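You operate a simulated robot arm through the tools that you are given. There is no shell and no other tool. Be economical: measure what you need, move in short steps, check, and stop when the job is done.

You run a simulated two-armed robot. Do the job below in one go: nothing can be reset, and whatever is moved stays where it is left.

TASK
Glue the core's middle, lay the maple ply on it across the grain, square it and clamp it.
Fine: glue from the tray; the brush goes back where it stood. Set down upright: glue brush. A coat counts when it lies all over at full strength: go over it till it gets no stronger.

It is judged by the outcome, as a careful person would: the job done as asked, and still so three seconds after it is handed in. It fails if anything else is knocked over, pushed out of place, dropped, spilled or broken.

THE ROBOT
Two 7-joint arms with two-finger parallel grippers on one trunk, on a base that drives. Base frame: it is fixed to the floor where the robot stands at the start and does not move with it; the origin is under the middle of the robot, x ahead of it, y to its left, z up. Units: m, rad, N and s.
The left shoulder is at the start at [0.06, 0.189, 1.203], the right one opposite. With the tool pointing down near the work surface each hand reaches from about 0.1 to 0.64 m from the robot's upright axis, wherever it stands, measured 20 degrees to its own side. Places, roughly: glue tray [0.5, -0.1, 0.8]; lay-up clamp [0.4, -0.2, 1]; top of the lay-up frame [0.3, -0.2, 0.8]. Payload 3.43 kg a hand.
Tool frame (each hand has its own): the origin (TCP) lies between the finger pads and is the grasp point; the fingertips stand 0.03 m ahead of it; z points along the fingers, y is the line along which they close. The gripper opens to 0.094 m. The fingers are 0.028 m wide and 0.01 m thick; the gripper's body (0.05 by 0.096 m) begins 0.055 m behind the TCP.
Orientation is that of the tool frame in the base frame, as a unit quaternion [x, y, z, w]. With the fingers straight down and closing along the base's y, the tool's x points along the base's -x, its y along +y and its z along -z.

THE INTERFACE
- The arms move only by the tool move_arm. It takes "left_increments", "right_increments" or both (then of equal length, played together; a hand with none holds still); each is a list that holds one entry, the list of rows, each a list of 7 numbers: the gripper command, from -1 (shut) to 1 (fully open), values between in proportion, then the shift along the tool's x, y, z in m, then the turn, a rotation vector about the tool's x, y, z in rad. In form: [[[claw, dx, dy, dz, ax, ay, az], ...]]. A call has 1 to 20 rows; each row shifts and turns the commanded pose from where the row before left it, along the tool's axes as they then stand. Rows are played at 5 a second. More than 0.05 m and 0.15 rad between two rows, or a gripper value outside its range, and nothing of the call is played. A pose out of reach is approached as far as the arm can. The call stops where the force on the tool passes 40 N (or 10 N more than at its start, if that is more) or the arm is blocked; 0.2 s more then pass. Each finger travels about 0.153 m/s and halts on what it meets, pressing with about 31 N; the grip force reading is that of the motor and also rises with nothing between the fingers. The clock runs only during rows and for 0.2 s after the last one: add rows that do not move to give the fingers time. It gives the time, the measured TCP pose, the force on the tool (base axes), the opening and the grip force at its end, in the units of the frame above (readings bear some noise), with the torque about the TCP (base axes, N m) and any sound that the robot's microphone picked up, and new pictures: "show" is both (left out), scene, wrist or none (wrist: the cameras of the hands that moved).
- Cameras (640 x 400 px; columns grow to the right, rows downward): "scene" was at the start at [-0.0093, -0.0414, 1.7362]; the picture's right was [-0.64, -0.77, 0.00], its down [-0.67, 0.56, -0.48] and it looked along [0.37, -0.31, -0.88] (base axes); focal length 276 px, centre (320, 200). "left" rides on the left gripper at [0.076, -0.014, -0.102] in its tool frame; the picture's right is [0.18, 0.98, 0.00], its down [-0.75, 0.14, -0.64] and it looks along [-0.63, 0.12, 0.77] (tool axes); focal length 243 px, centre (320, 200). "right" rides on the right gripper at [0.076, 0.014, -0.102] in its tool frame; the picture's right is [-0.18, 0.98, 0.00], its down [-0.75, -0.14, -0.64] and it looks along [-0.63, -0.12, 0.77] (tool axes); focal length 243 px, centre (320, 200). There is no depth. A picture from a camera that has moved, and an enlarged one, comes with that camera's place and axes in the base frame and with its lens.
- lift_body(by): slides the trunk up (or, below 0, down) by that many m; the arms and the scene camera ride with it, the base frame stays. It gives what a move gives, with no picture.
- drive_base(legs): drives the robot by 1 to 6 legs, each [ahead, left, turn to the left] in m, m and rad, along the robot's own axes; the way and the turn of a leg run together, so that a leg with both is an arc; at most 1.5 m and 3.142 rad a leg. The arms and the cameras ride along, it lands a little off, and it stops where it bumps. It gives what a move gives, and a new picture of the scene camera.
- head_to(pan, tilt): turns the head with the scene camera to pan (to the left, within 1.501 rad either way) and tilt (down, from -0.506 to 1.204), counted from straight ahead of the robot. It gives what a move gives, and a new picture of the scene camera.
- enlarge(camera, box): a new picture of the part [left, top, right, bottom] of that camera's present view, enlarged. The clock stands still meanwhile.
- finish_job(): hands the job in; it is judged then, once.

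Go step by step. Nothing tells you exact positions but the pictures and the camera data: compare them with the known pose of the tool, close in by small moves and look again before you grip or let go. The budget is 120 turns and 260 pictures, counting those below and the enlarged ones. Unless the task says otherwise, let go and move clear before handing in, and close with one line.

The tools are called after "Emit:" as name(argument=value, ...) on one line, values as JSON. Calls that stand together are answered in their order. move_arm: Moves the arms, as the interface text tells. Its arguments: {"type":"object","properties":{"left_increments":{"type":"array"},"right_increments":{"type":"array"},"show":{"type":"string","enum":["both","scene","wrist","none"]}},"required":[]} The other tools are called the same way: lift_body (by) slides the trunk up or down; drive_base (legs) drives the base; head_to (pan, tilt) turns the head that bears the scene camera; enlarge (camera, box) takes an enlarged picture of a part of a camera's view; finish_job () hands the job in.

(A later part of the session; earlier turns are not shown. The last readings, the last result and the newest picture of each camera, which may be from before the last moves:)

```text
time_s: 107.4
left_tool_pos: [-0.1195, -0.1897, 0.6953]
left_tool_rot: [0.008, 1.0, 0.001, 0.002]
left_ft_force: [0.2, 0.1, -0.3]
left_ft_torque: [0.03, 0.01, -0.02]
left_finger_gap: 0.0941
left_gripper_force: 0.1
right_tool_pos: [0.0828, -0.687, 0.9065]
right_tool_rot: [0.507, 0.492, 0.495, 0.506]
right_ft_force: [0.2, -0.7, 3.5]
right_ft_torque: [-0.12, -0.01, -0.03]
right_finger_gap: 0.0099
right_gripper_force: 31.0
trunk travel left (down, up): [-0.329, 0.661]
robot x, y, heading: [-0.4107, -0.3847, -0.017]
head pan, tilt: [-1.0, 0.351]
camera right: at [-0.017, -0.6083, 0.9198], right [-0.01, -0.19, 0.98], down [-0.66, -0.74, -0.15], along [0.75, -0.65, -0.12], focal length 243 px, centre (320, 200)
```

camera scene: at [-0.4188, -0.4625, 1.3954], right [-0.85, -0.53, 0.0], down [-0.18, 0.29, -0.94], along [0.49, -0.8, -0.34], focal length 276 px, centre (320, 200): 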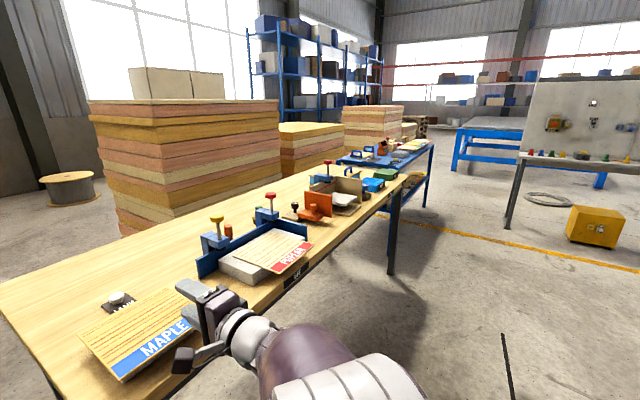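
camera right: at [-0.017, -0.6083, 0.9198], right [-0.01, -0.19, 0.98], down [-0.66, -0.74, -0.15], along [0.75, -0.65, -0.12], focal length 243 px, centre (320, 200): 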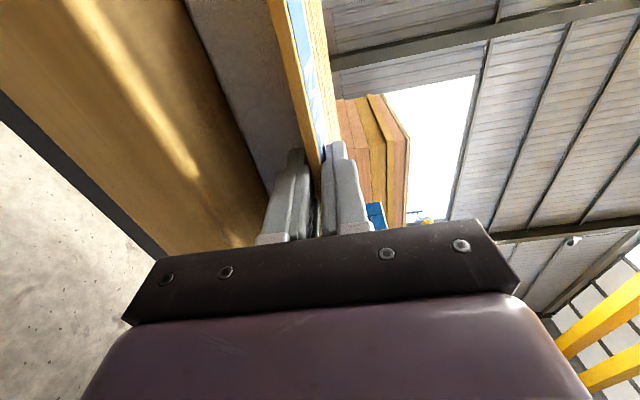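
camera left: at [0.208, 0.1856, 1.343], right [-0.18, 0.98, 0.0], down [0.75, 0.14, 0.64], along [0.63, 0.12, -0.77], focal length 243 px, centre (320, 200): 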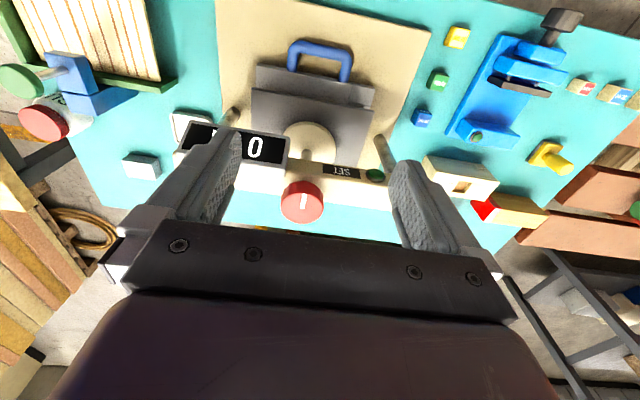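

The ply is held (1 cm thick). I'll lift by the trunk and check that it comes up level.

Emit:
lift_body(by=0.12)

Emit:
drive_base(legs=[[0, 0.3, 0]])

Emit:
head_to(pan=-0.5, tilt=0.5)

```text
time_s: 108.9
left_tool_pos: [-0.1196, -0.1914, 0.8143]
left_tool_rot: [0.008, 1.0, -0.001, 0.0]
left_ft_force: [-0.3, 0.5, 0.2]
left_ft_torque: [0.03, 0.03, 0.0]
left_finger_gap: 0.0941
left_gripper_force: 0.2
right_tool_pos: [0.0837, -0.687, 1.0242]
right_tool_rot: [0.508, 0.492, 0.495, 0.506]
right_ft_force: [0.0, 0.1, -0.9]
right_ft_torque: [-0.01, 0.16, 0.0]
right_finger_gap: 0.0101
right_gripper_force: 30.7
trunk travel left (down, up): [-0.449, 0.541]
robot x, y, heading: [-0.4101, -0.3814, -0.016]
head pan, tilt: [-1.0, 0.351]
```

```text
time_s: 111.0
left_tool_pos: [-0.1145, 0.1059, 0.8158]
left_tool_rot: [0.009, 1.0, 0.0, 0.0]
left_ft_force: [0.2, 0.0, -0.2]
left_ft_torque: [0.01, 0.01, 0.0]
left_finger_gap: 0.0939
left_gripper_force: 0.1
right_tool_pos: [0.089, -0.3891, 1.0254]
right_tool_rot: [0.507, 0.493, 0.495, 0.505]
right_ft_force: [0.0, 1.4, -1.1]
right_ft_torque: [-0.04, 0.09, 0.0]
right_finger_gap: 0.01
right_gripper_force: 31.1
trunk travel left (down, up): [-0.449, 0.541]
robot x, y, heading: [-0.4004, -0.0865, -0.012]
head pan, tilt: [-1.0, 0.351]
camera scene: at [-0.4134, -0.1626, 1.3696], right [-0.85, -0.53, 0.0], down [-0.18, 0.29, -0.94], along [0.49, -0.8, -0.34], focal length 276 px, centre (320, 200)
```

scene: 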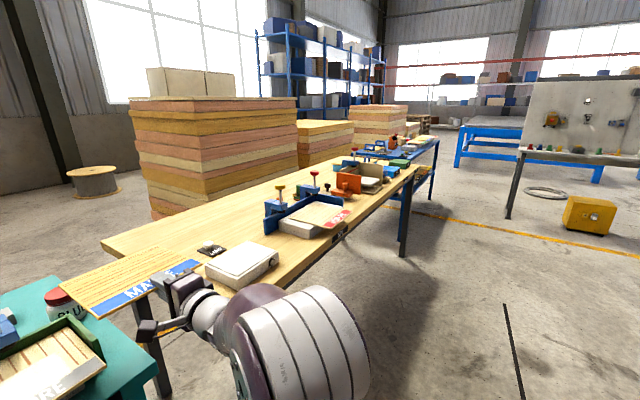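

```text
time_s: 111.9
left_tool_pos: [-0.1154, 0.1071, 0.8142]
left_tool_rot: [0.009, 1.0, 0.001, 0.0]
left_ft_force: [-0.7, -0.1, -1.0]
left_ft_torque: [-0.01, -0.01, -0.01]
left_finger_gap: 0.0941
left_gripper_force: 0.1
right_tool_pos: [0.0882, -0.3894, 1.0249]
right_tool_rot: [0.507, 0.493, 0.495, 0.505]
right_ft_force: [0.7, 0.5, -1.0]
right_ft_torque: [-0.01, 0.14, 0.0]
right_finger_gap: 0.0098
right_gripper_force: 31.3
trunk travel left (down, up): [-0.449, 0.541]
robot x, y, heading: [-0.4032, -0.0861, -0.016]
head pan, tilt: [-0.499, 0.499]
camera scene: at [-0.3833, -0.1295, 1.3559], right [-0.49, -0.87, 0.0], down [-0.42, 0.24, -0.88], along [0.76, -0.43, -0.48], focal length 276 px, centre (320, 200)
```

scene: 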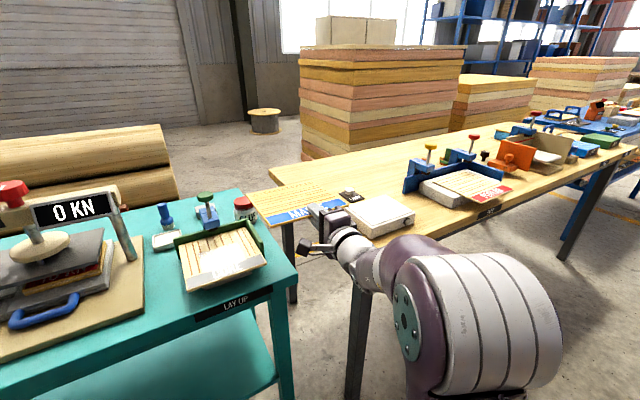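

The ply is held level. From this low angle I can view the clamp and core well; zooming in.

Emit:
enlarge(camera="scene", box=[150, 180, 310, 300])

```text
3.33 times, centred on (230, 240) of scene
camera zoom: at [-0.3833, -0.1295, 1.3559], right [-0.49, -0.87, 0.0], down [-0.42, 0.24, -0.88], along [0.76, -0.43, -0.48], focal length 921 px, centre (620, 67)
```

zoom: 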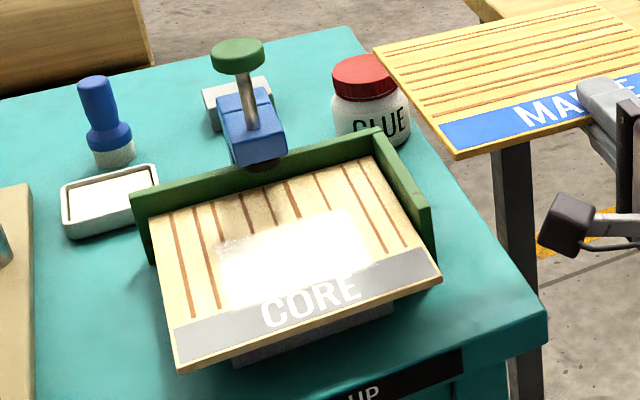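

The core spans x 0.18–0.38, y -0.087 to -0.285, top ≈0.85, with stops rising ≈2 cm above it and the clamp pad ≈0.88. I'll drive left so the ply lines up in y, still high.

Emit:
drive_base(legs=[[0, 0.207, 0]])

Emit:
enlarge(camera="scene", box=[180, 140, 460, 320])

Emit:
enlarge(camera="right", box=[0, 0, 640, 399])

```text
time_s: 113.5
left_tool_pos: [-0.1127, 0.3164, 0.8144]
left_tool_rot: [0.006, 1.0, 0.0, 0.001]
left_ft_force: [0.4, -0.2, -0.5]
left_ft_torque: [0.0, -0.01, -0.02]
left_finger_gap: 0.094
left_gripper_force: 0.0
right_tool_pos: [0.0925, -0.1795, 1.0246]
right_tool_rot: [0.506, 0.494, 0.496, 0.504]
right_ft_force: [0.2, -0.3, -1.0]
right_ft_torque: [0.02, 0.14, -0.03]
right_finger_gap: 0.0098
right_gripper_force: 30.9
trunk travel left (down, up): [-0.449, 0.541]
robot x, y, heading: [-0.3991, 0.1148, -0.016]
head pan, tilt: [-0.499, 0.499]
camera scene: at [-0.3801, 0.0787, 1.3559], right [-0.49, -0.87, 0.0], down [-0.42, 0.23, -0.88], along [0.77, -0.43, -0.48], focal length 276 px, centre (320, 200)
```

scene: 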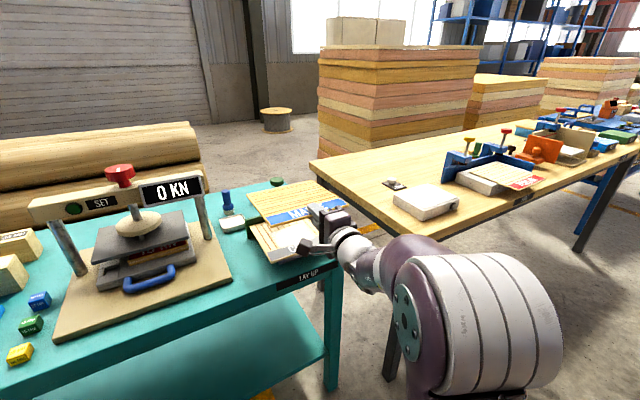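

```text
2.22 times, centred on (320, 230) of scene
camera zoom: at [-0.3801, 0.0787, 1.3559], right [-0.49, -0.87, 0.0], down [-0.42, 0.23, -0.88], along [0.77, -0.43, -0.48], focal length 614 px, centre (320, 133)
```

zoom: 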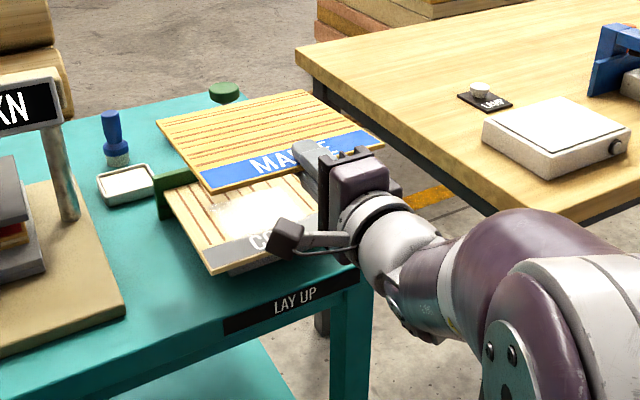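

```text
1.00 times, centred on (320, 200) of right (not enlarged: the box is as wide or as high as the picture)
camera zoom: at [-0.0077, -0.1018, 1.0397], right [0.0, -0.19, 0.98], down [-0.66, -0.74, -0.14], along [0.75, -0.65, -0.12], focal length 243 px, centre (320, 200)
```

zoom: 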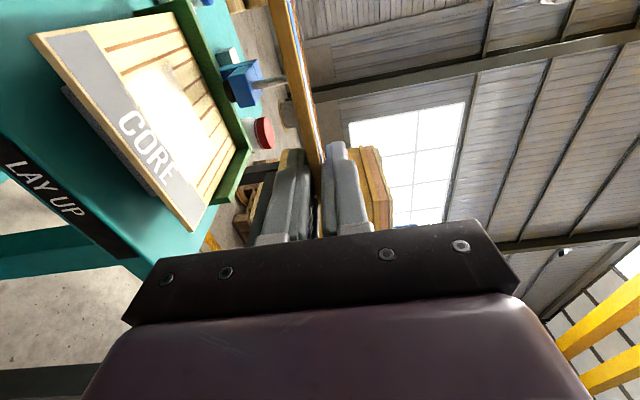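

The ply is roughly over the core but 17 cm above. I'll lower to just above the stops (TCP z≈0.887), still short of the clamp, and compare edges.

Emit:
lift_body(by=-0.137)

Emit:
enlarge(camera="scene", box=[200, 160, 360, 280])

Emit:
enlarge(camera="right", box=[0, 0, 400, 250])

```text
time_s: 115.2
left_tool_pos: [-0.1138, 0.3145, 0.6775]
left_tool_rot: [0.007, 1.0, 0.0, 0.0]
left_ft_force: [0.5, -0.4, 0.0]
left_ft_torque: [-0.03, 0.01, -0.01]
left_finger_gap: 0.0942
left_gripper_force: 0.1
right_tool_pos: [0.0934, -0.1806, 0.8884]
right_tool_rot: [0.506, 0.493, 0.496, 0.504]
right_ft_force: [-0.5, 0.5, -0.7]
right_ft_torque: [0.01, 0.09, 0.0]
right_finger_gap: 0.0103
right_gripper_force: 31.5
trunk travel left (down, up): [-0.312, 0.678]
robot x, y, heading: [-0.4046, 0.1217, -0.01]
head pan, tilt: [-0.499, 0.499]
```

```text
3.33 times, centred on (280, 220) of scene
camera zoom: at [-0.3802, 0.0774, 1.2189], right [-0.49, -0.87, 0.0], down [-0.42, 0.23, -0.88], along [0.77, -0.43, -0.48], focal length 921 px, centre (453, 133)
```

zoom: 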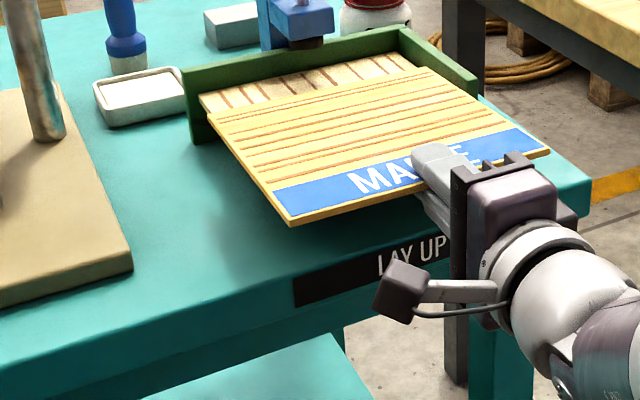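

```text
1.60 times, centred on (200, 125) of right
camera zoom: at [-0.0077, -0.1028, 0.9026], right [0.0, -0.19, 0.98], down [-0.66, -0.74, -0.15], along [0.75, -0.65, -0.12], focal length 388 px, centre (512, 320)
```

zoom: 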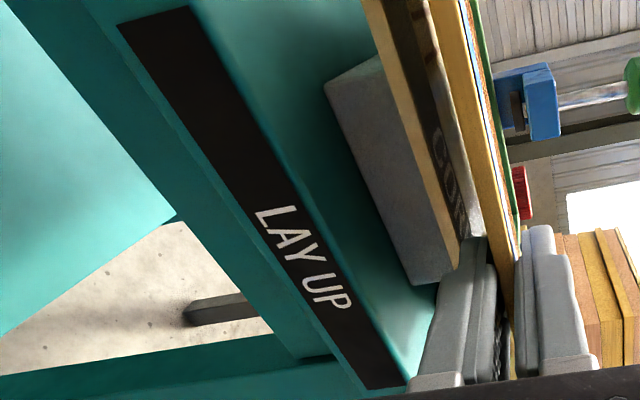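

The ply hovers level over the core. Since the lower finger would get trapped if laid fully home, I'll lay it ~3 cm short, release, then push it home. First down to just above the core.

Emit:
lift_body(by=-0.025)

Emit:
move_arm(right_increments=[[[-1, 0, 0, 0.02, 0, 0, 0], [-1, -0.008, 0, 0.018, 0, 0, 0], [-1, 0, 0, 0, 0, 0, 0]]], show="wrist")

Emit:
enlarge(camera="scene", box=[200, 160, 360, 280])

```text
time_s: 115.9
left_tool_pos: [-0.1133, 0.3155, 0.6532]
left_tool_rot: [0.008, 1.0, 0.0, 0.001]
left_ft_force: [-0.8, 0.1, 0.2]
left_ft_torque: [-0.01, 0.01, -0.02]
left_finger_gap: 0.0941
left_gripper_force: 0.1
right_tool_pos: [0.0928, -0.1796, 0.8638]
right_tool_rot: [0.506, 0.493, 0.496, 0.504]
right_ft_force: [0.8, -1.1, -0.5]
right_ft_torque: [-0.12, 0.02, -0.01]
right_finger_gap: 0.0098
right_gripper_force: 31.1
trunk travel left (down, up): [-0.287, 0.703]
robot x, y, heading: [-0.4014, 0.1212, -0.011]
head pan, tilt: [-0.499, 0.499]
```

```text
time_s: 116.7
left_tool_pos: [-0.1121, 0.3157, 0.6518]
left_tool_rot: [0.007, 1.0, -0.001, 0.0]
left_ft_force: [0.8, -0.2, -0.1]
left_ft_torque: [0.02, 0.01, -0.02]
left_finger_gap: 0.0939
left_gripper_force: 0.0
right_tool_pos: [0.1301, -0.1892, 0.8636]
right_tool_rot: [0.506, 0.493, 0.497, 0.504]
right_ft_force: [-0.4, -0.5, -0.3]
right_ft_torque: [-0.09, 0.04, 0.01]
right_finger_gap: 0.0097
right_gripper_force: 31.3
trunk travel left (down, up): [-0.287, 0.703]
robot x, y, heading: [-0.4001, 0.1249, -0.016]
head pan, tilt: [-0.499, 0.499]
camera right: at [0.0296, -0.1118, 0.877], right [0.0, -0.19, 0.98], down [-0.66, -0.74, -0.15], along [0.75, -0.65, -0.12], focal length 243 px, centre (320, 200)
```

right: 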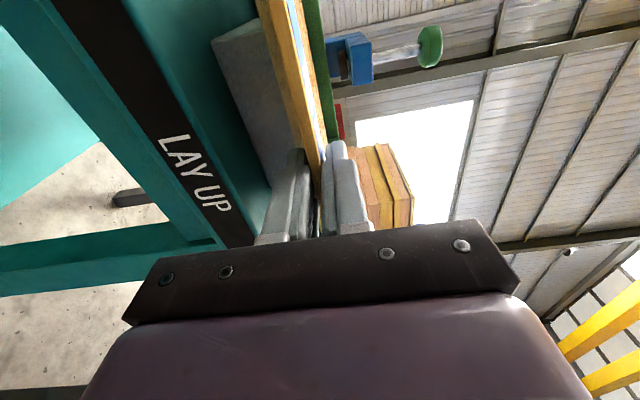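

```text
3.33 times, centred on (280, 220) of scene
camera zoom: at [-0.3802, 0.0774, 1.1939], right [-0.49, -0.87, 0.0], down [-0.42, 0.23, -0.88], along [0.77, -0.43, -0.48], focal length 921 px, centre (453, 133)
```

zoom: 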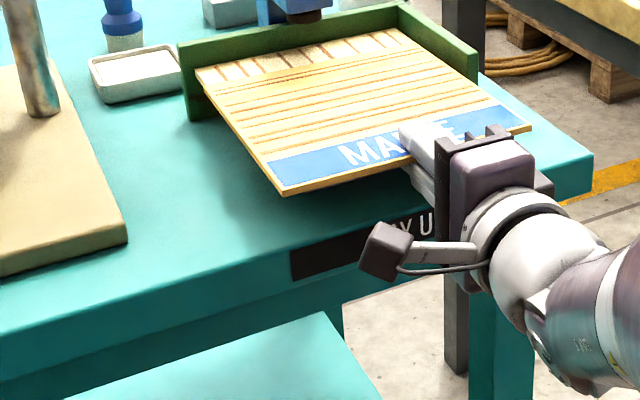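

I'll check the gap between ply and core, and the side stop's clearance.

Emit:
enlarge(camera="right", box=[200, 0, 400, 180])

Emit:
enlarge(camera="scene", box=[235, 155, 345, 225])

```text
2.22 times, centred on (300, 90) of right
camera zoom: at [0.0296, -0.1118, 0.877], right [0.0, -0.19, 0.98], down [-0.66, -0.74, -0.15], along [0.75, -0.65, -0.12], focal length 539 px, centre (364, 444)
```

zoom: 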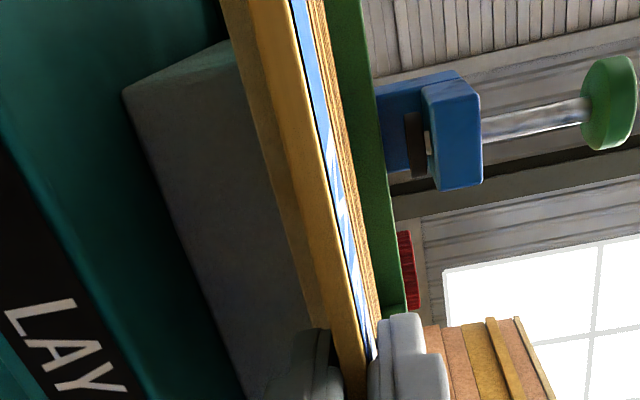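

```text
5.71 times, centred on (290, 190) of scene
camera zoom: at [-0.3802, 0.0774, 1.1939], right [-0.49, -0.87, 0.0], down [-0.42, 0.23, -0.88], along [0.77, -0.43, -0.48], focal length 1579 px, centre (491, 257)
```

zoom: 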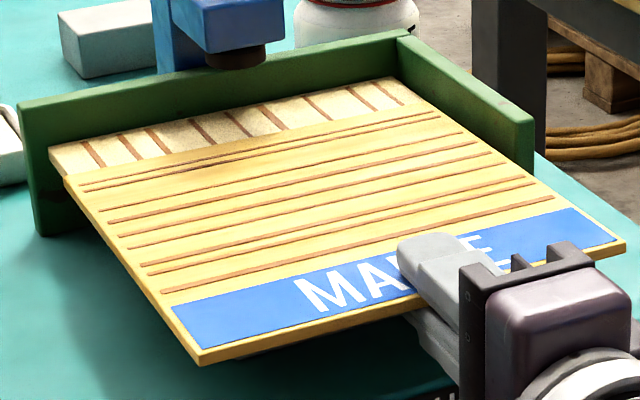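

The ply needs ~10 mm more toward -y. I'll shift it, move in a bit more, and lower to contact.

Emit:
move_arm(right_increments=[[[-1, -0.004, 0, 0.008, 0, 0, 0], [-1, -0.003, 0, 0.006, 0, 0, 0], [-1, 0, -0.002, 0, 0, 0, 0], [-1, 0, -0.002, 0, 0, 0, 0], [-1, 0, 0, 0, 0, 0, 0]]], show="none")

Emit:
enlarge(camera="right", box=[200, 0, 400, 180])

```text
time_s: 117.9
left_tool_pos: [-0.1136, 0.3149, 0.6523]
left_tool_rot: [0.007, 1.0, 0.0, 0.0]
left_ft_force: [-0.1, 0.6, 0.1]
left_ft_torque: [0.03, 0.01, -0.02]
left_finger_gap: 0.094
left_gripper_force: 0.0
right_tool_pos: [0.1435, -0.1981, 0.8604]
right_tool_rot: [0.506, 0.494, 0.496, 0.504]
right_ft_force: [1.3, 0.3, -0.4]
right_ft_torque: [-0.03, -0.01, -0.05]
right_finger_gap: 0.0097
right_gripper_force: 30.8
trunk travel left (down, up): [-0.287, 0.703]
robot x, y, heading: [-0.4027, 0.1212, -0.016]
head pan, tilt: [-0.499, 0.499]
```

```text
2.22 times, centred on (300, 90) of right
camera zoom: at [0.0435, -0.1184, 0.8738], right [0.0, -0.19, 0.98], down [-0.66, -0.74, -0.15], along [0.75, -0.65, -0.12], focal length 539 px, centre (364, 444)
```

zoom: 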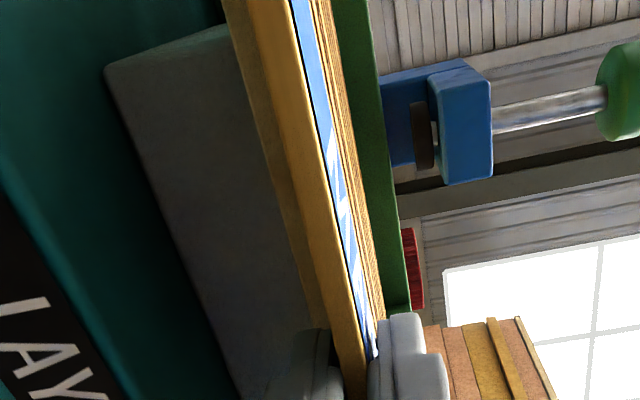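

Emit:
move_arm(right_increments=[[[-1, 0, -0.0015, 0, 0, 0, 0], [-1, 0, -0.0015, 0, 0, 0, 0], [-1, 0, 0, 0, 0, 0, 0]]], show="none")

Emit:
move_arm(right_increments=[[[-1, 0, -0.0015, 0, 0, 0, 0], [-1, 0, 0, 0, 0, 0, 0]]], show="none")

```text
time_s: 118.7
left_tool_pos: [-0.1136, 0.3142, 0.6527]
left_tool_rot: [0.007, 1.0, 0.0, 0.0]
left_ft_force: [0.4, 0.1, -0.3]
left_ft_torque: [0.03, 0.0, 0.03]
left_finger_gap: 0.094
left_gripper_force: 0.1
right_tool_pos: [0.1445, -0.197, 0.8559]
right_tool_rot: [0.506, 0.494, 0.496, 0.504]
right_ft_force: [0.4, 1.3, 0.1]
right_ft_torque: [-0.11, 0.0, 0.07]
right_finger_gap: 0.0096
right_gripper_force: 31.5
trunk travel left (down, up): [-0.287, 0.703]
robot x, y, heading: [-0.4005, 0.1231, -0.011]
head pan, tilt: [-0.499, 0.499]
```

```text
time_s: 119.3
left_tool_pos: [-0.1135, 0.3157, 0.6532]
left_tool_rot: [0.007, 1.0, 0.0, 0.001]
left_ft_force: [0.2, -0.8, 0.3]
left_ft_torque: [-0.01, 0.02, 0.01]
left_finger_gap: 0.0937
left_gripper_force: 0.0
right_tool_pos: [0.1427, -0.1959, 0.8559]
right_tool_rot: [0.507, 0.493, 0.496, 0.504]
right_ft_force: [0.0, -1.0, 3.3]
right_ft_torque: [-0.14, -0.07, 0.0]
right_finger_gap: 0.0098
right_gripper_force: 31.0
trunk travel left (down, up): [-0.287, 0.703]
robot x, y, heading: [-0.4034, 0.1175, -0.01]
head pan, tilt: [-0.499, 0.499]
```

The ply rests on the core (light contact). Now I slide it toward the side stop in small steps.

Emit:
move_arm(right_increments=[[[-1, -0.002, 0.0005, 0, 0, 0, 0], [-1, -0.002, 0, 0, 0, 0, 0], [-1, 0, 0, 0, 0, 0, 0]]], show="none")

Emit:
enlarge(camera="scene", box=[235, 155, 345, 225])

```text
time_s: 120.1
left_tool_pos: [-0.1133, 0.3154, 0.6536]
left_tool_rot: [0.006, 1.0, 0.0, 0.001]
left_ft_force: [0.0, 0.4, 0.5]
left_ft_torque: [0.03, -0.06, -0.02]
left_finger_gap: 0.094
left_gripper_force: 0.0
right_tool_pos: [0.1437, -0.1994, 0.8564]
right_tool_rot: [0.506, 0.494, 0.496, 0.504]
right_ft_force: [-2.6, 5.0, -0.3]
right_ft_torque: [-0.11, -0.01, 0.89]
right_finger_gap: 0.0099
right_gripper_force: 31.3
trunk travel left (down, up): [-0.287, 0.703]
robot x, y, heading: [-0.4021, 0.122, -0.011]
head pan, tilt: [-0.499, 0.499]
```

```text
5.71 times, centred on (290, 190) of scene
camera zoom: at [-0.3806, 0.0783, 1.1939], right [-0.49, -0.87, 0.0], down [-0.42, 0.23, -0.88], along [0.77, -0.43, -0.48], focal length 1579 px, centre (491, 257)
```

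zoom: 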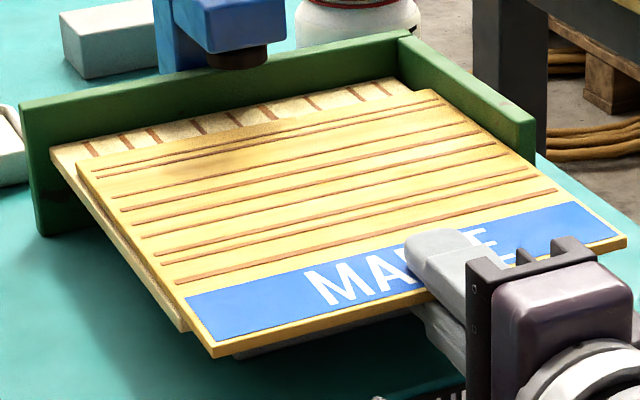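

The ply touches the side stop and its sides are flush with the core's. I'll open and withdraw.

Emit:
move_arm(right_increments=[[[-0.6, 0, 0, 0, 0, 0, 0], [-0.3, 0, 0, 0, 0, 0, 0], [-0.3, 0, 0, 0, 0, 0, 0], [-0.3, 0, 0, -0.02, 0, 0, 0], [-0.3, 0, 0, -0.025, 0, 0, 0], [-0.3, 0, 0, -0.015, 0, 0, 0], [-1, 0, 0, 0, 0, 0, 0], [-1, 0, 0, 0, 0, 0, 0]]], show="wrist")

Emit:
enlarge(camera="scene", box=[235, 155, 345, 225])

```text
time_s: 121.9
left_tool_pos: [-0.1121, 0.3156, 0.6525]
left_tool_rot: [0.007, 1.0, 0.0, 0.001]
left_ft_force: [0.1, 0.1, 0.9]
left_ft_torque: [-0.01, 0.03, -0.01]
left_finger_gap: 0.0939
left_gripper_force: 0.0
right_tool_pos: [0.0867, -0.1996, 0.8542]
right_tool_rot: [0.506, 0.493, 0.497, 0.505]
right_ft_force: [0.7, 0.0, -0.4]
right_ft_torque: [0.03, -0.04, 0.01]
right_finger_gap: 0.0
right_gripper_force: 30.8
trunk travel left (down, up): [-0.287, 0.703]
robot x, y, heading: [-0.3996, 0.1211, -0.013]
head pan, tilt: [-0.499, 0.499]
camera right: at [-0.0144, -0.1211, 0.869], right [0.0, -0.19, 0.98], down [-0.66, -0.74, -0.15], along [0.75, -0.65, -0.12], focal length 243 px, centre (320, 200)
```

right: 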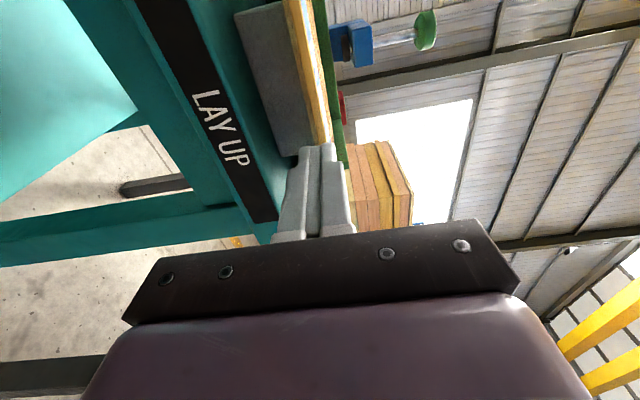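

```text
5.71 times, centred on (290, 190) of scene
camera zoom: at [-0.3803, 0.0774, 1.1939], right [-0.49, -0.87, 0.0], down [-0.42, 0.23, -0.88], along [0.77, -0.43, -0.48], focal length 1579 px, centre (491, 257)
```

zoom: 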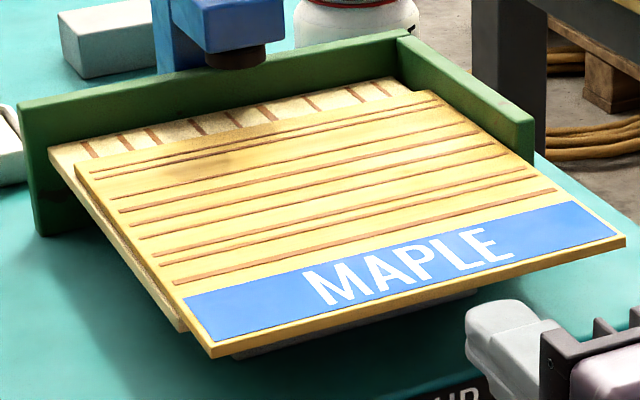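

The ply lies flat, ~3.5 cm short of the far stop. With closed fingers I'll push its near edge toward +x.

Emit:
move_arm(right_increments=[[[-1, 0.012, 0.006, 0, 0, 0, 0], [-1, 0.006, 0, 0.02, 0, 0, 0], [-1, 0, 0, 0.01, 0, 0, 0], [-1, 0, 0, 0.008, 0, 0, 0], [-1, 0, 0, 0.008, 0, 0, 0], [-1, 0, 0, 0, 0, 0, 0]]], show="none")

Emit:
enlarge(camera="scene", box=[235, 155, 345, 225])

```text
time_s: 123.3
left_tool_pos: [-0.1133, 0.3152, 0.6527]
left_tool_rot: [0.007, 1.0, 0.0, 0.0]
left_ft_force: [-0.4, 1.0, 0.4]
left_ft_torque: [0.0, 0.02, 0.0]
left_finger_gap: 0.0941
left_gripper_force: 0.1
right_tool_pos: [0.1305, -0.184, 0.8608]
right_tool_rot: [0.506, 0.493, 0.496, 0.504]
right_ft_force: [-0.4, 0.2, -0.3]
right_ft_torque: [0.0, -0.01, 0.0]
right_finger_gap: 0.0
right_gripper_force: 30.6
trunk travel left (down, up): [-0.287, 0.703]
robot x, y, heading: [-0.401, 0.1214, -0.008]
head pan, tilt: [-0.499, 0.499]
```

```text
5.71 times, centred on (290, 190) of scene
camera zoom: at [-0.3803, 0.0774, 1.1939], right [-0.49, -0.87, 0.0], down [-0.42, 0.23, -0.88], along [0.77, -0.43, -0.48], focal length 1579 px, centre (491, 257)
```

zoom: 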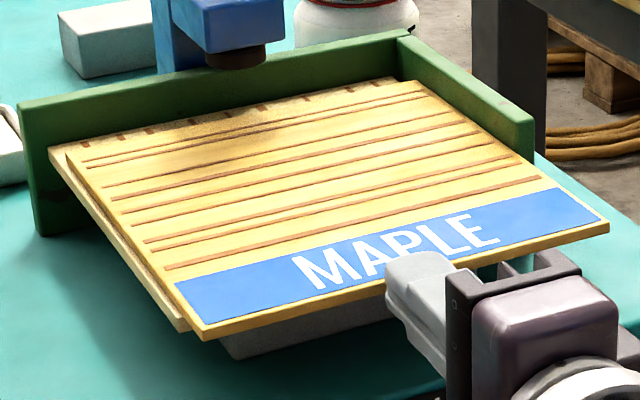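

It slides well along the side stop. I'll continue in small steps until it meets the far stop.

Emit:
move_arm(right_increments=[[[-1, 0, 0, 0.006, 0, 0, 0], [-1, 0, 0, 0.005, 0, 0, 0], [-1, 0, 0, 0.004, 0, 0, 0], [-1, 0, 0, 0, 0, 0, 0]]], show="none")

Emit:
enlarge(camera="scene", box=[235, 155, 345, 225])

```text
time_s: 124.3
left_tool_pos: [-0.1129, 0.3146, 0.6543]
left_tool_rot: [0.007, 1.0, 0.001, 0.001]
left_ft_force: [0.3, 0.5, -0.1]
left_ft_torque: [-0.02, 0.0, -0.03]
left_finger_gap: 0.0941
left_gripper_force: 0.0
right_tool_pos: [0.1453, -0.1847, 0.8621]
right_tool_rot: [0.507, 0.493, 0.496, 0.504]
right_ft_force: [-0.7, 0.5, -0.1]
right_ft_torque: [0.03, -0.02, 0.02]
right_finger_gap: 0.0001
right_gripper_force: 31.1
trunk travel left (down, up): [-0.287, 0.703]
robot x, y, heading: [-0.398, 0.121, -0.013]
head pan, tilt: [-0.499, 0.499]
```

```text
5.71 times, centred on (290, 190) of scene
camera zoom: at [-0.3804, 0.0775, 1.1939], right [-0.49, -0.87, 0.0], down [-0.42, 0.23, -0.88], along [0.77, -0.43, -0.48], focal length 1579 px, centre (491, 257)
```

zoom: 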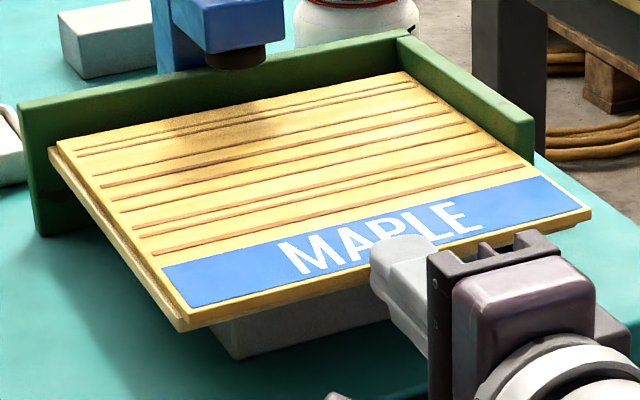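

Nearly there. A few more millimetres until the force rises.

Emit:
move_arm(right_increments=[[[-1, 0, 0, 0.003, 0, 0, 0], [-1, 0, 0, 0.002, 0, 0, 0], [-1, 0, 0, 0, 0, 0, 0]]], show="none")

Emit:
move_arm(right_increments=[[[-1, 0, 0, 0.002, 0, 0, 0], [-1, 0, 0, 0, 0, 0, 0]]], show="none")

Emit:
enlarge(camera="scene", box=[235, 155, 345, 225])

```text
time_s: 125.1
left_tool_pos: [-0.1127, 0.3155, 0.654]
left_tool_rot: [0.007, 1.0, 0.0, 0.0]
left_ft_force: [0.2, 0.2, 0.2]
left_ft_torque: [0.01, -0.02, 0.0]
left_finger_gap: 0.0941
left_gripper_force: 0.1
right_tool_pos: [0.1513, -0.1835, 0.8613]
right_tool_rot: [0.506, 0.494, 0.496, 0.504]
right_ft_force: [-0.7, -1.1, 0.5]
right_ft_torque: [0.02, -0.03, -0.03]
right_finger_gap: 0.0
right_gripper_force: 31.1
trunk travel left (down, up): [-0.287, 0.703]
robot x, y, heading: [-0.4011, 0.1161, -0.014]
head pan, tilt: [-0.499, 0.499]
```

```text
time_s: 125.7
left_tool_pos: [-0.1133, 0.3148, 0.6529]
left_tool_rot: [0.007, 1.0, 0.0, 0.0]
left_ft_force: [-0.1, 0.0, 0.1]
left_ft_torque: [-0.03, 0.0, 0.06]
left_finger_gap: 0.0941
left_gripper_force: 0.0
right_tool_pos: [0.1528, -0.1828, 0.8609]
right_tool_rot: [0.506, 0.494, 0.496, 0.503]
right_ft_force: [0.0, 0.2, 0.5]
right_ft_torque: [0.02, -0.04, -0.01]
right_finger_gap: 0.0002
right_gripper_force: 31.0
trunk travel left (down, up): [-0.287, 0.703]
robot x, y, heading: [-0.4007, 0.1212, -0.006]
head pan, tilt: [-0.499, 0.499]
```

```text
5.71 times, centred on (290, 190) of scene
camera zoom: at [-0.3804, 0.0775, 1.1939], right [-0.49, -0.87, 0.0], down [-0.42, 0.23, -0.88], along [0.77, -0.43, -0.48], focal length 1579 px, centre (491, 257)
```

zoom: 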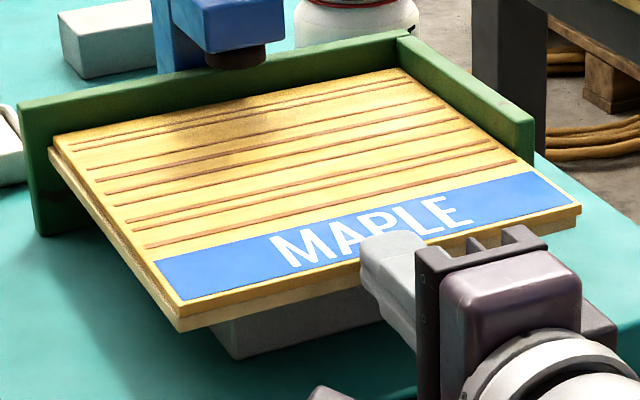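

Emit:
move_arm(right_increments=[[[-1, 0, 0, 0.002, 0, 0, 0], [-1, 0, 0, 0, 0, 0, 0]]], show="none")

Emit:
move_arm(right_increments=[[[-1, 0, 0, 0.002, 0, 0, 0], [-1, 0, 0, 0, 0, 0, 0]]], show="none")

Emit:
enlarge(camera="scene", box=[235, 155, 345, 225])

```text
time_s: 126.3
left_tool_pos: [-0.1124, 0.3155, 0.6528]
left_tool_rot: [0.007, 1.0, 0.0, 0.001]
left_ft_force: [0.5, 0.2, 0.2]
left_ft_torque: [-0.02, -0.01, -0.02]
left_finger_gap: 0.094
left_gripper_force: 0.1
right_tool_pos: [0.1545, -0.1836, 0.862]
right_tool_rot: [0.506, 0.494, 0.495, 0.505]
right_ft_force: [-1.3, 0.6, 0.4]
right_ft_torque: [0.0, 0.03, 0.04]
right_finger_gap: 0.0
right_gripper_force: 30.6
trunk travel left (down, up): [-0.287, 0.703]
robot x, y, heading: [-0.3977, 0.1232, -0.011]
head pan, tilt: [-0.499, 0.499]
```

```text
time_s: 126.9
left_tool_pos: [-0.1136, 0.3149, 0.6539]
left_tool_rot: [0.007, 1.0, 0.0, 0.001]
left_ft_force: [0.5, 0.5, -0.6]
left_ft_torque: [0.01, 0.0, -0.02]
left_finger_gap: 0.0938
left_gripper_force: 0.1
right_tool_pos: [0.1572, -0.1841, 0.861]
right_tool_rot: [0.506, 0.493, 0.496, 0.505]
right_ft_force: [-9.3, -1.3, -1.2]
right_ft_torque: [0.0, 0.06, 0.09]
right_finger_gap: 0.0
right_gripper_force: 31.3
trunk travel left (down, up): [-0.287, 0.703]
robot x, y, heading: [-0.3997, 0.1201, -0.015]
head pan, tilt: [-0.499, 0.499]
```

```text
5.71 times, centred on (290, 190) of scene
camera zoom: at [-0.3815, 0.0771, 1.1939], right [-0.49, -0.87, 0.0], down [-0.42, 0.23, -0.88], along [0.77, -0.43, -0.48], focal length 1579 px, centre (491, 257)
```

zoom: 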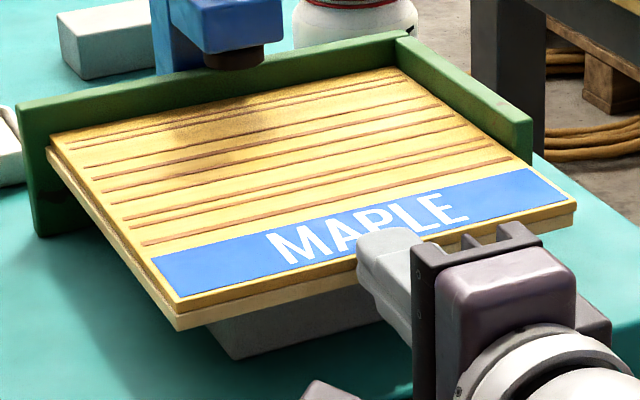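

It's against the far stop (9 N). One firmer nudge, then I'll back away and look at the fit.

Emit:
move_arm(right_increments=[[[-1, 0, 0, 0.0015, 0, 0, 0], [-1, 0, 0, 0, 0, 0, 0], [-1, 0, 0, -0.02, 0, 0, 0], [-1, 0, 0, -0.04, 0, 0, 0], [-1, 0, 0, 0, 0, 0, 0]]], show="wrist")

Emit:
enlarge(camera="scene", box=[235, 155, 345, 225])

Emit:
enlarge(camera="right", box=[200, 0, 400, 180])

```text
time_s: 128.1
left_tool_pos: [-0.1122, 0.3149, 0.654]
left_tool_rot: [0.007, 1.0, 0.001, 0.0]
left_ft_force: [1.0, -0.8, -0.6]
left_ft_torque: [0.0, 0.0, 0.01]
left_finger_gap: 0.094
left_gripper_force: 0.0
right_tool_pos: [0.0994, -0.1813, 0.8615]
right_tool_rot: [0.506, 0.493, 0.496, 0.504]
right_ft_force: [0.0, -0.3, 0.0]
right_ft_torque: [-0.01, 0.04, 0.03]
right_finger_gap: 0.0001
right_gripper_force: 31.0
trunk travel left (down, up): [-0.287, 0.703]
robot x, y, heading: [-0.4001, 0.117, -0.007]
head pan, tilt: [-0.499, 0.499]
camera right: at [-0.0014, -0.1031, 0.8756], right [-0.01, -0.19, 0.98], down [-0.66, -0.74, -0.15], along [0.75, -0.65, -0.12], focal length 243 px, centre (320, 200)
```

right: 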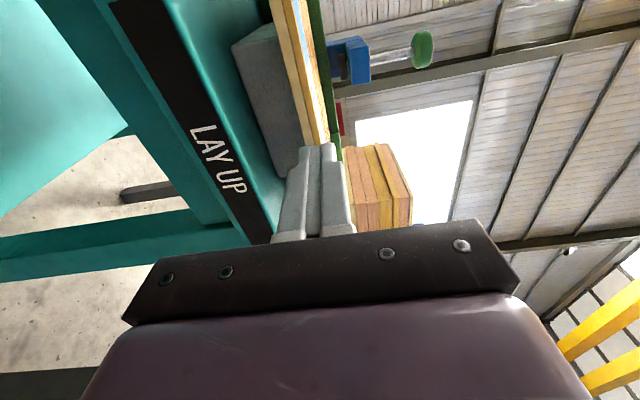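

```text
5.71 times, centred on (290, 190) of scene
camera zoom: at [-0.3803, 0.0775, 1.1939], right [-0.49, -0.87, 0.0], down [-0.42, 0.23, -0.88], along [0.77, -0.43, -0.48], focal length 1579 px, centre (491, 257)
```

zoom: 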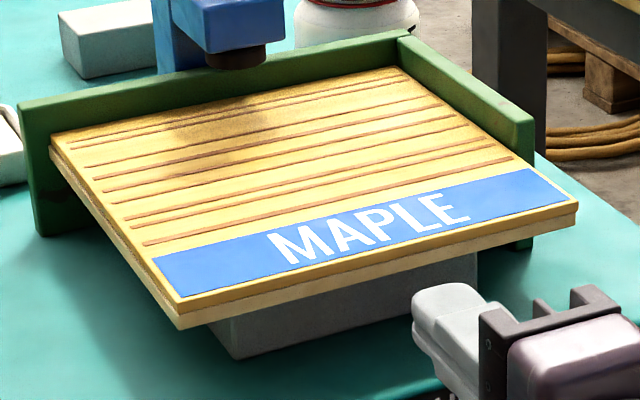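

```text
2.22 times, centred on (300, 90) of right
camera zoom: at [-0.0014, -0.1031, 0.8756], right [-0.01, -0.19, 0.98], down [-0.66, -0.74, -0.15], along [0.75, -0.65, -0.12], focal length 539 px, centre (364, 444)
```

zoom: 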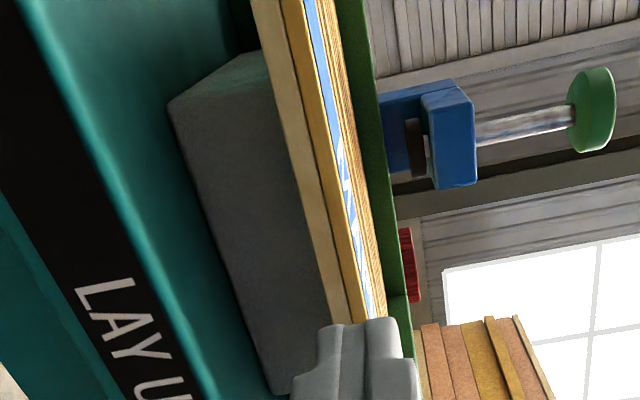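

The ply sits square in the frame, flush with the core. Next is the clamp knob: I'll raise the trunk, turn the right hand to point down again and approach from above.

Emit:
lift_body(by=0.4)

Emit:
move_arm(right_increments=[[[0, 0, 0, 0, 0.0864, 0.0864, -0.0864], [0, 0, 0, 0, 0.0864, 0.0864, -0.0864], [0, 0, 0, 0, 0.0864, 0.0864, -0.0864], [0, 0, 0, 0, 0.0864, 0.0864, -0.0864], [0, 0, 0, 0, 0.0864, 0.0864, -0.0864], [0, 0, 0, 0, 0.0864, 0.0864, -0.0864], [0, 0, 0, 0, 0.0864, 0.0864, -0.0864], [0, 0, 0, 0, 0.0864, 0.0864, -0.0864], [0, 0, 0, 0, 0.0864, 0.0864, -0.0864], [0, 0, 0, 0, 0.0864, 0.0864, -0.0864], [0, 0, 0, 0, 0.0864, 0.0864, -0.0864], [0, 0, 0, 0, 0.0864, 0.0864, -0.0864], [0, 0, 0, 0, 0.0864, 0.0864, -0.0864], [0, 0, 0, 0, 0.0864, 0.0864, -0.0864], [0, 0, 0, 0, 0, 0, 0]]], show="scene")

```text
time_s: 131.9
left_tool_pos: [-0.1127, 0.3152, 1.0546]
left_tool_rot: [0.007, 1.0, 0.0, 0.0]
left_ft_force: [0.1, -0.3, -0.7]
left_ft_torque: [-0.01, -0.01, 0.02]
left_finger_gap: 0.094
left_gripper_force: 0.1
right_tool_pos: [0.0995, -0.1822, 1.261]
right_tool_rot: [0.507, 0.493, 0.496, 0.504]
right_ft_force: [0.3, 0.3, -0.9]
right_ft_torque: [-0.01, -0.01, 0.01]
right_finger_gap: 0.0
right_gripper_force: 30.6
trunk travel left (down, up): [-0.687, 0.303]
robot x, y, heading: [-0.3987, 0.1214, -0.014]
head pan, tilt: [-0.499, 0.499]
```

```text
time_s: 135.1
left_tool_pos: [-0.1127, 0.3147, 1.0524]
left_tool_rot: [0.007, 1.0, 0.0, 0.001]
left_ft_force: [1.0, -0.1, 0.9]
left_ft_torque: [0.02, 0.01, 0.01]
left_finger_gap: 0.094
left_gripper_force: 0.1
right_tool_pos: [0.0462, -0.1195, 1.0671]
right_tool_rot: [0.01, 1.0, 0.002, 0.001]
right_ft_force: [0.0, 0.2, 0.3]
right_ft_torque: [0.01, -0.02, 0.03]
right_finger_gap: 0.0472
right_gripper_force: 0.1
right hand out of reach, approached as far as the arm can: row 7, 8, 9, 10, 11, 12, 13, 14
trunk travel left (down, up): [-0.687, 0.303]
robot x, y, heading: [-0.3996, 0.1217, -0.01]
head pan, tilt: [-0.499, 0.499]
camera scene: at [-0.3806, 0.0772, 1.5939], right [-0.49, -0.87, 0.0], down [-0.42, 0.23, -0.88], along [0.77, -0.43, -0.48], focal length 276 px, centre (320, 200)
```

scene: 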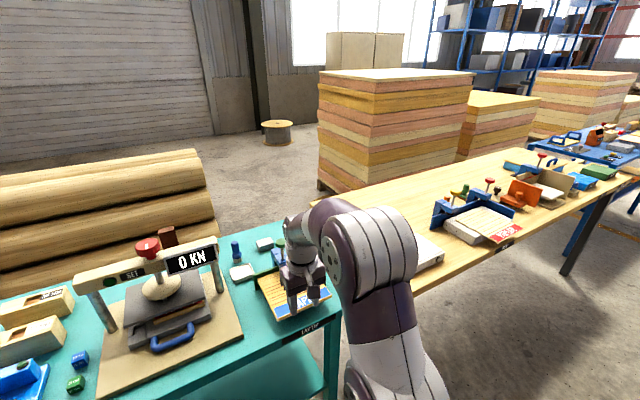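

The hand points down again. I'll restore the trunk height and drive up to the bench.

Emit:
lift_body(by=0.18)

Emit:
drive_base(legs=[[0.3, -0.1, 0]])

Emit:
head_to(pan=-0.35, tilt=0.95)

Emit:
enlarge(camera="right", box=[0, 0, 640, 399])

```text
time_s: 137.1
left_tool_pos: [-0.113, 0.3151, 1.2331]
left_tool_rot: [0.007, 1.0, 0.0, 0.0]
left_ft_force: [0.9, 0.8, 0.1]
left_ft_torque: [-0.02, -0.03, 0.02]
left_finger_gap: 0.0942
left_gripper_force: 0.1
right_tool_pos: [0.0477, -0.1183, 1.2464]
right_tool_rot: [0.011, 1.0, 0.002, 0.001]
right_ft_force: [0.3, -0.1, -0.1]
right_ft_torque: [-0.01, 0.0, -0.02]
right_finger_gap: 0.047
right_gripper_force: 0.1
trunk travel left (down, up): [-0.867, 0.123]
robot x, y, heading: [-0.4007, 0.1205, -0.01]
head pan, tilt: [-0.499, 0.499]
```

```text
time_s: 139.2
left_tool_pos: [0.1794, 0.2139, 1.2331]
left_tool_rot: [0.007, 1.0, 0.0, 0.0]
left_ft_force: [-0.2, 0.1, -0.2]
left_ft_torque: [0.02, -0.02, -0.03]
left_finger_gap: 0.0939
left_gripper_force: 0.1
right_tool_pos: [0.3409, -0.2179, 1.2483]
right_tool_rot: [0.011, 1.0, 0.001, 0.001]
right_ft_force: [-0.5, -0.2, 0.4]
right_ft_torque: [0.0, -0.03, -0.02]
right_finger_gap: 0.0469
right_gripper_force: 0.1
trunk travel left (down, up): [-0.867, 0.123]
robot x, y, heading: [-0.1078, 0.0194, -0.006]
head pan, tilt: [-0.499, 0.499]
camera scene: at [-0.0879, -0.0231, 1.7739], right [-0.49, -0.87, 0.0], down [-0.42, 0.23, -0.88], along [0.77, -0.43, -0.48], focal length 276 px, centre (320, 200)
```

scene: 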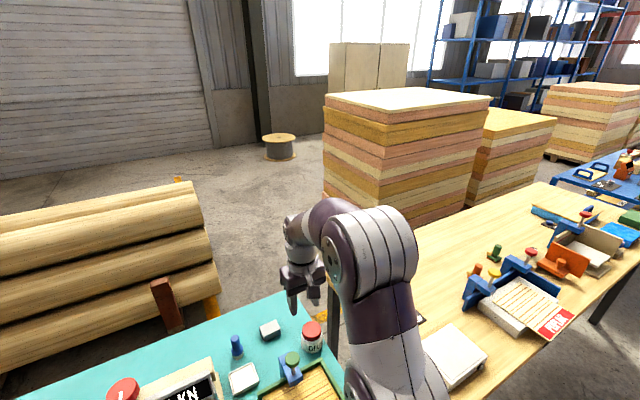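

```text
time_s: 140.1
left_tool_pos: [0.1809, 0.2126, 1.2322]
left_tool_rot: [0.008, 1.0, 0.0, 0.0]
left_ft_force: [-0.5, 0.7, 0.1]
left_ft_torque: [0.01, -0.01, 0.0]
left_finger_gap: 0.0938
left_gripper_force: 0.1
right_tool_pos: [0.3399, -0.2192, 1.2469]
right_tool_rot: [0.01, 1.0, 0.002, 0.001]
right_ft_force: [-0.2, -0.3, 0.3]
right_ft_torque: [0.02, -0.01, -0.01]
right_finger_gap: 0.047
right_gripper_force: 0.1
trunk travel left (down, up): [-0.867, 0.123]
robot x, y, heading: [-0.1072, 0.0214, -0.009]
head pan, tilt: [-0.351, 0.949]
camera scene: at [-0.0969, -0.0054, 1.7364], right [-0.36, -0.93, 0.0], down [-0.76, 0.29, -0.58], along [0.54, -0.21, -0.81], focal length 276 px, centre (320, 200)
```

scene: 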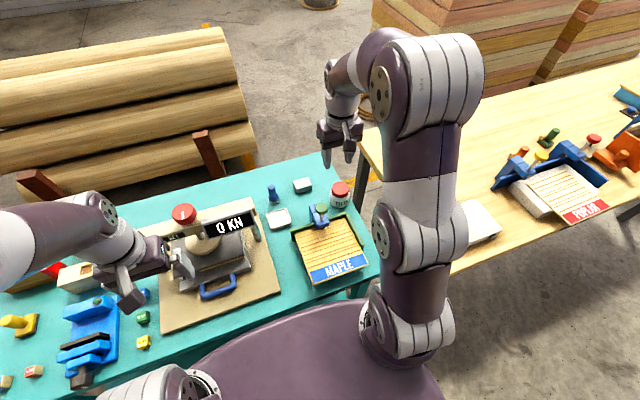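

```text
1.00 times, centred on (320, 200) of right (not enlarged: the box is as wide or as high as the picture)
camera zoom: at [0.2657, -0.2047, 1.3492], right [0.2, 0.98, 0.0], down [0.75, -0.16, 0.64], along [0.63, -0.13, -0.77], focal length 243 px, centre (320, 200)
```

zoom: 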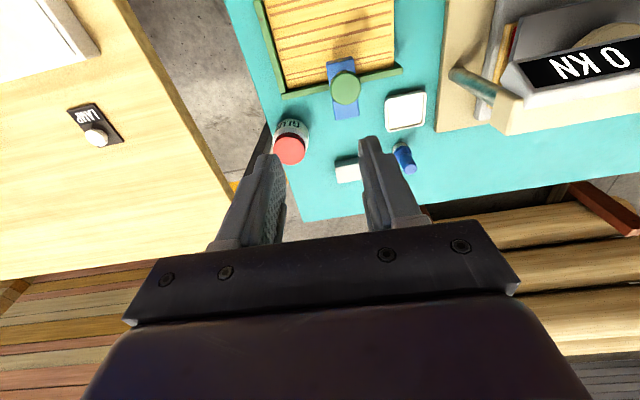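

The knob is confirmed at about (0.365, -0.189, 1.0). I'll centre over it, pre-wind the wrist counter-clockwise, and descend part-way.

Emit:
move_arm(right_increments=[[[1, -0.0255, 0.031, 0, 0, 0, 0], [1, 0, 0, 0.03, 0, 0, -0.15], [1, 0, 0, 0.03, 0, 0, -0.15], [1, 0, 0, 0.03, 0, 0, -0.15], [1, 0, 0, 0.03, 0, 0, -0.15], [1, 0, 0, 0.02, 0, 0, -0.15], [1, 0, 0, 0.02, 0, 0, -0.15], [1, 0, 0, 0.02, 0, 0, -0.15], [1, 0, 0, 0.01, 0, 0, -0.15], [1, 0, 0, 0, 0, 0, -0.15], [1, 0, 0, 0, 0, 0, -0.15], [1, 0, 0, 0, 0, 0, 0]]], show="both")

Emit:
enlarge(camera="scene", box=[260, 150, 400, 270])

```text
time_s: 142.7
left_tool_pos: [0.1814, 0.2141, 1.2327]
left_tool_rot: [0.006, 1.0, 0.0, 0.001]
left_ft_force: [0.7, -0.1, -0.6]
left_ft_torque: [0.04, -0.01, 0.01]
left_finger_gap: 0.0941
left_gripper_force: 0.0
right_tool_pos: [0.3621, -0.1891, 1.0466]
right_tool_rot: [-0.674, 0.739, 0.001, 0.003]
right_ft_force: [0.6, 0.5, -0.1]
right_ft_torque: [0.0, 0.02, 0.01]
right_finger_gap: 0.094
right_gripper_force: 0.1
right hand out of reach, approached as far as the arm can: row 1
trunk travel left (down, up): [-0.867, 0.123]
robot x, y, heading: [-0.1059, 0.0169, -0.013]
head pan, tilt: [-0.351, 0.949]
camera scene: at [-0.0972, -0.0052, 1.7364], right [-0.36, -0.93, 0.0], down [-0.76, 0.29, -0.58], along [0.54, -0.21, -0.81], focal length 276 px, centre (320, 200)
camera right: at [0.3417, -0.2643, 1.1496], right [-0.96, 0.27, 0.0], down [0.21, 0.73, 0.65], along [0.18, 0.62, -0.76], focal length 243 px, centre (320, 200)
```

scene: 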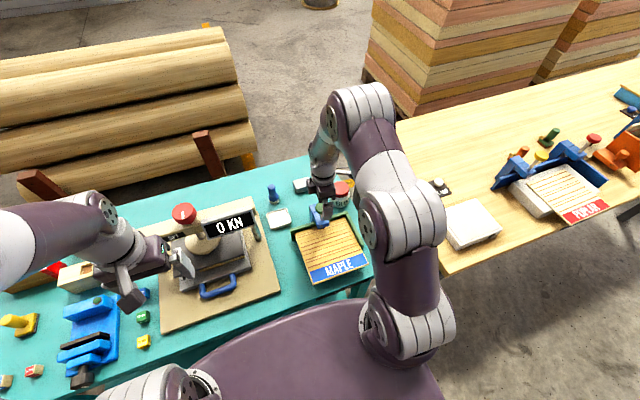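
right: 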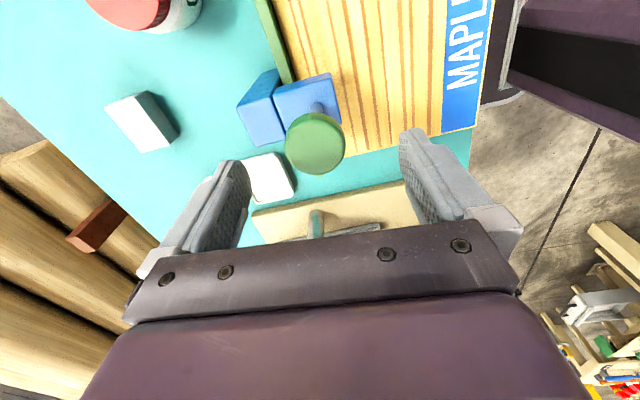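

```text
3.33 times, centred on (330, 210) of scene
camera zoom: at [-0.0972, -0.0052, 1.7364], right [-0.36, -0.93, 0.0], down [-0.76, 0.29, -0.58], along [0.54, -0.21, -0.81], focal length 921 px, centre (287, 167)
```

zoom: 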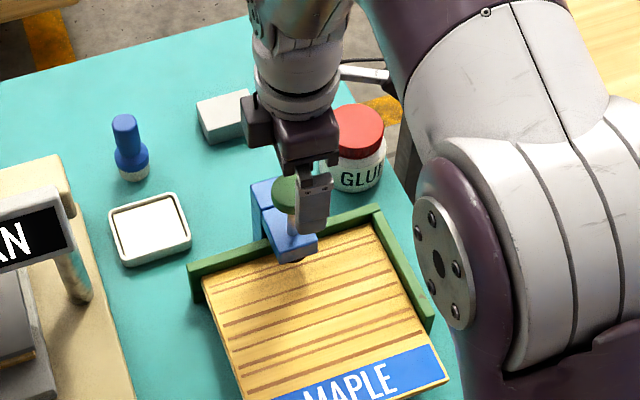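

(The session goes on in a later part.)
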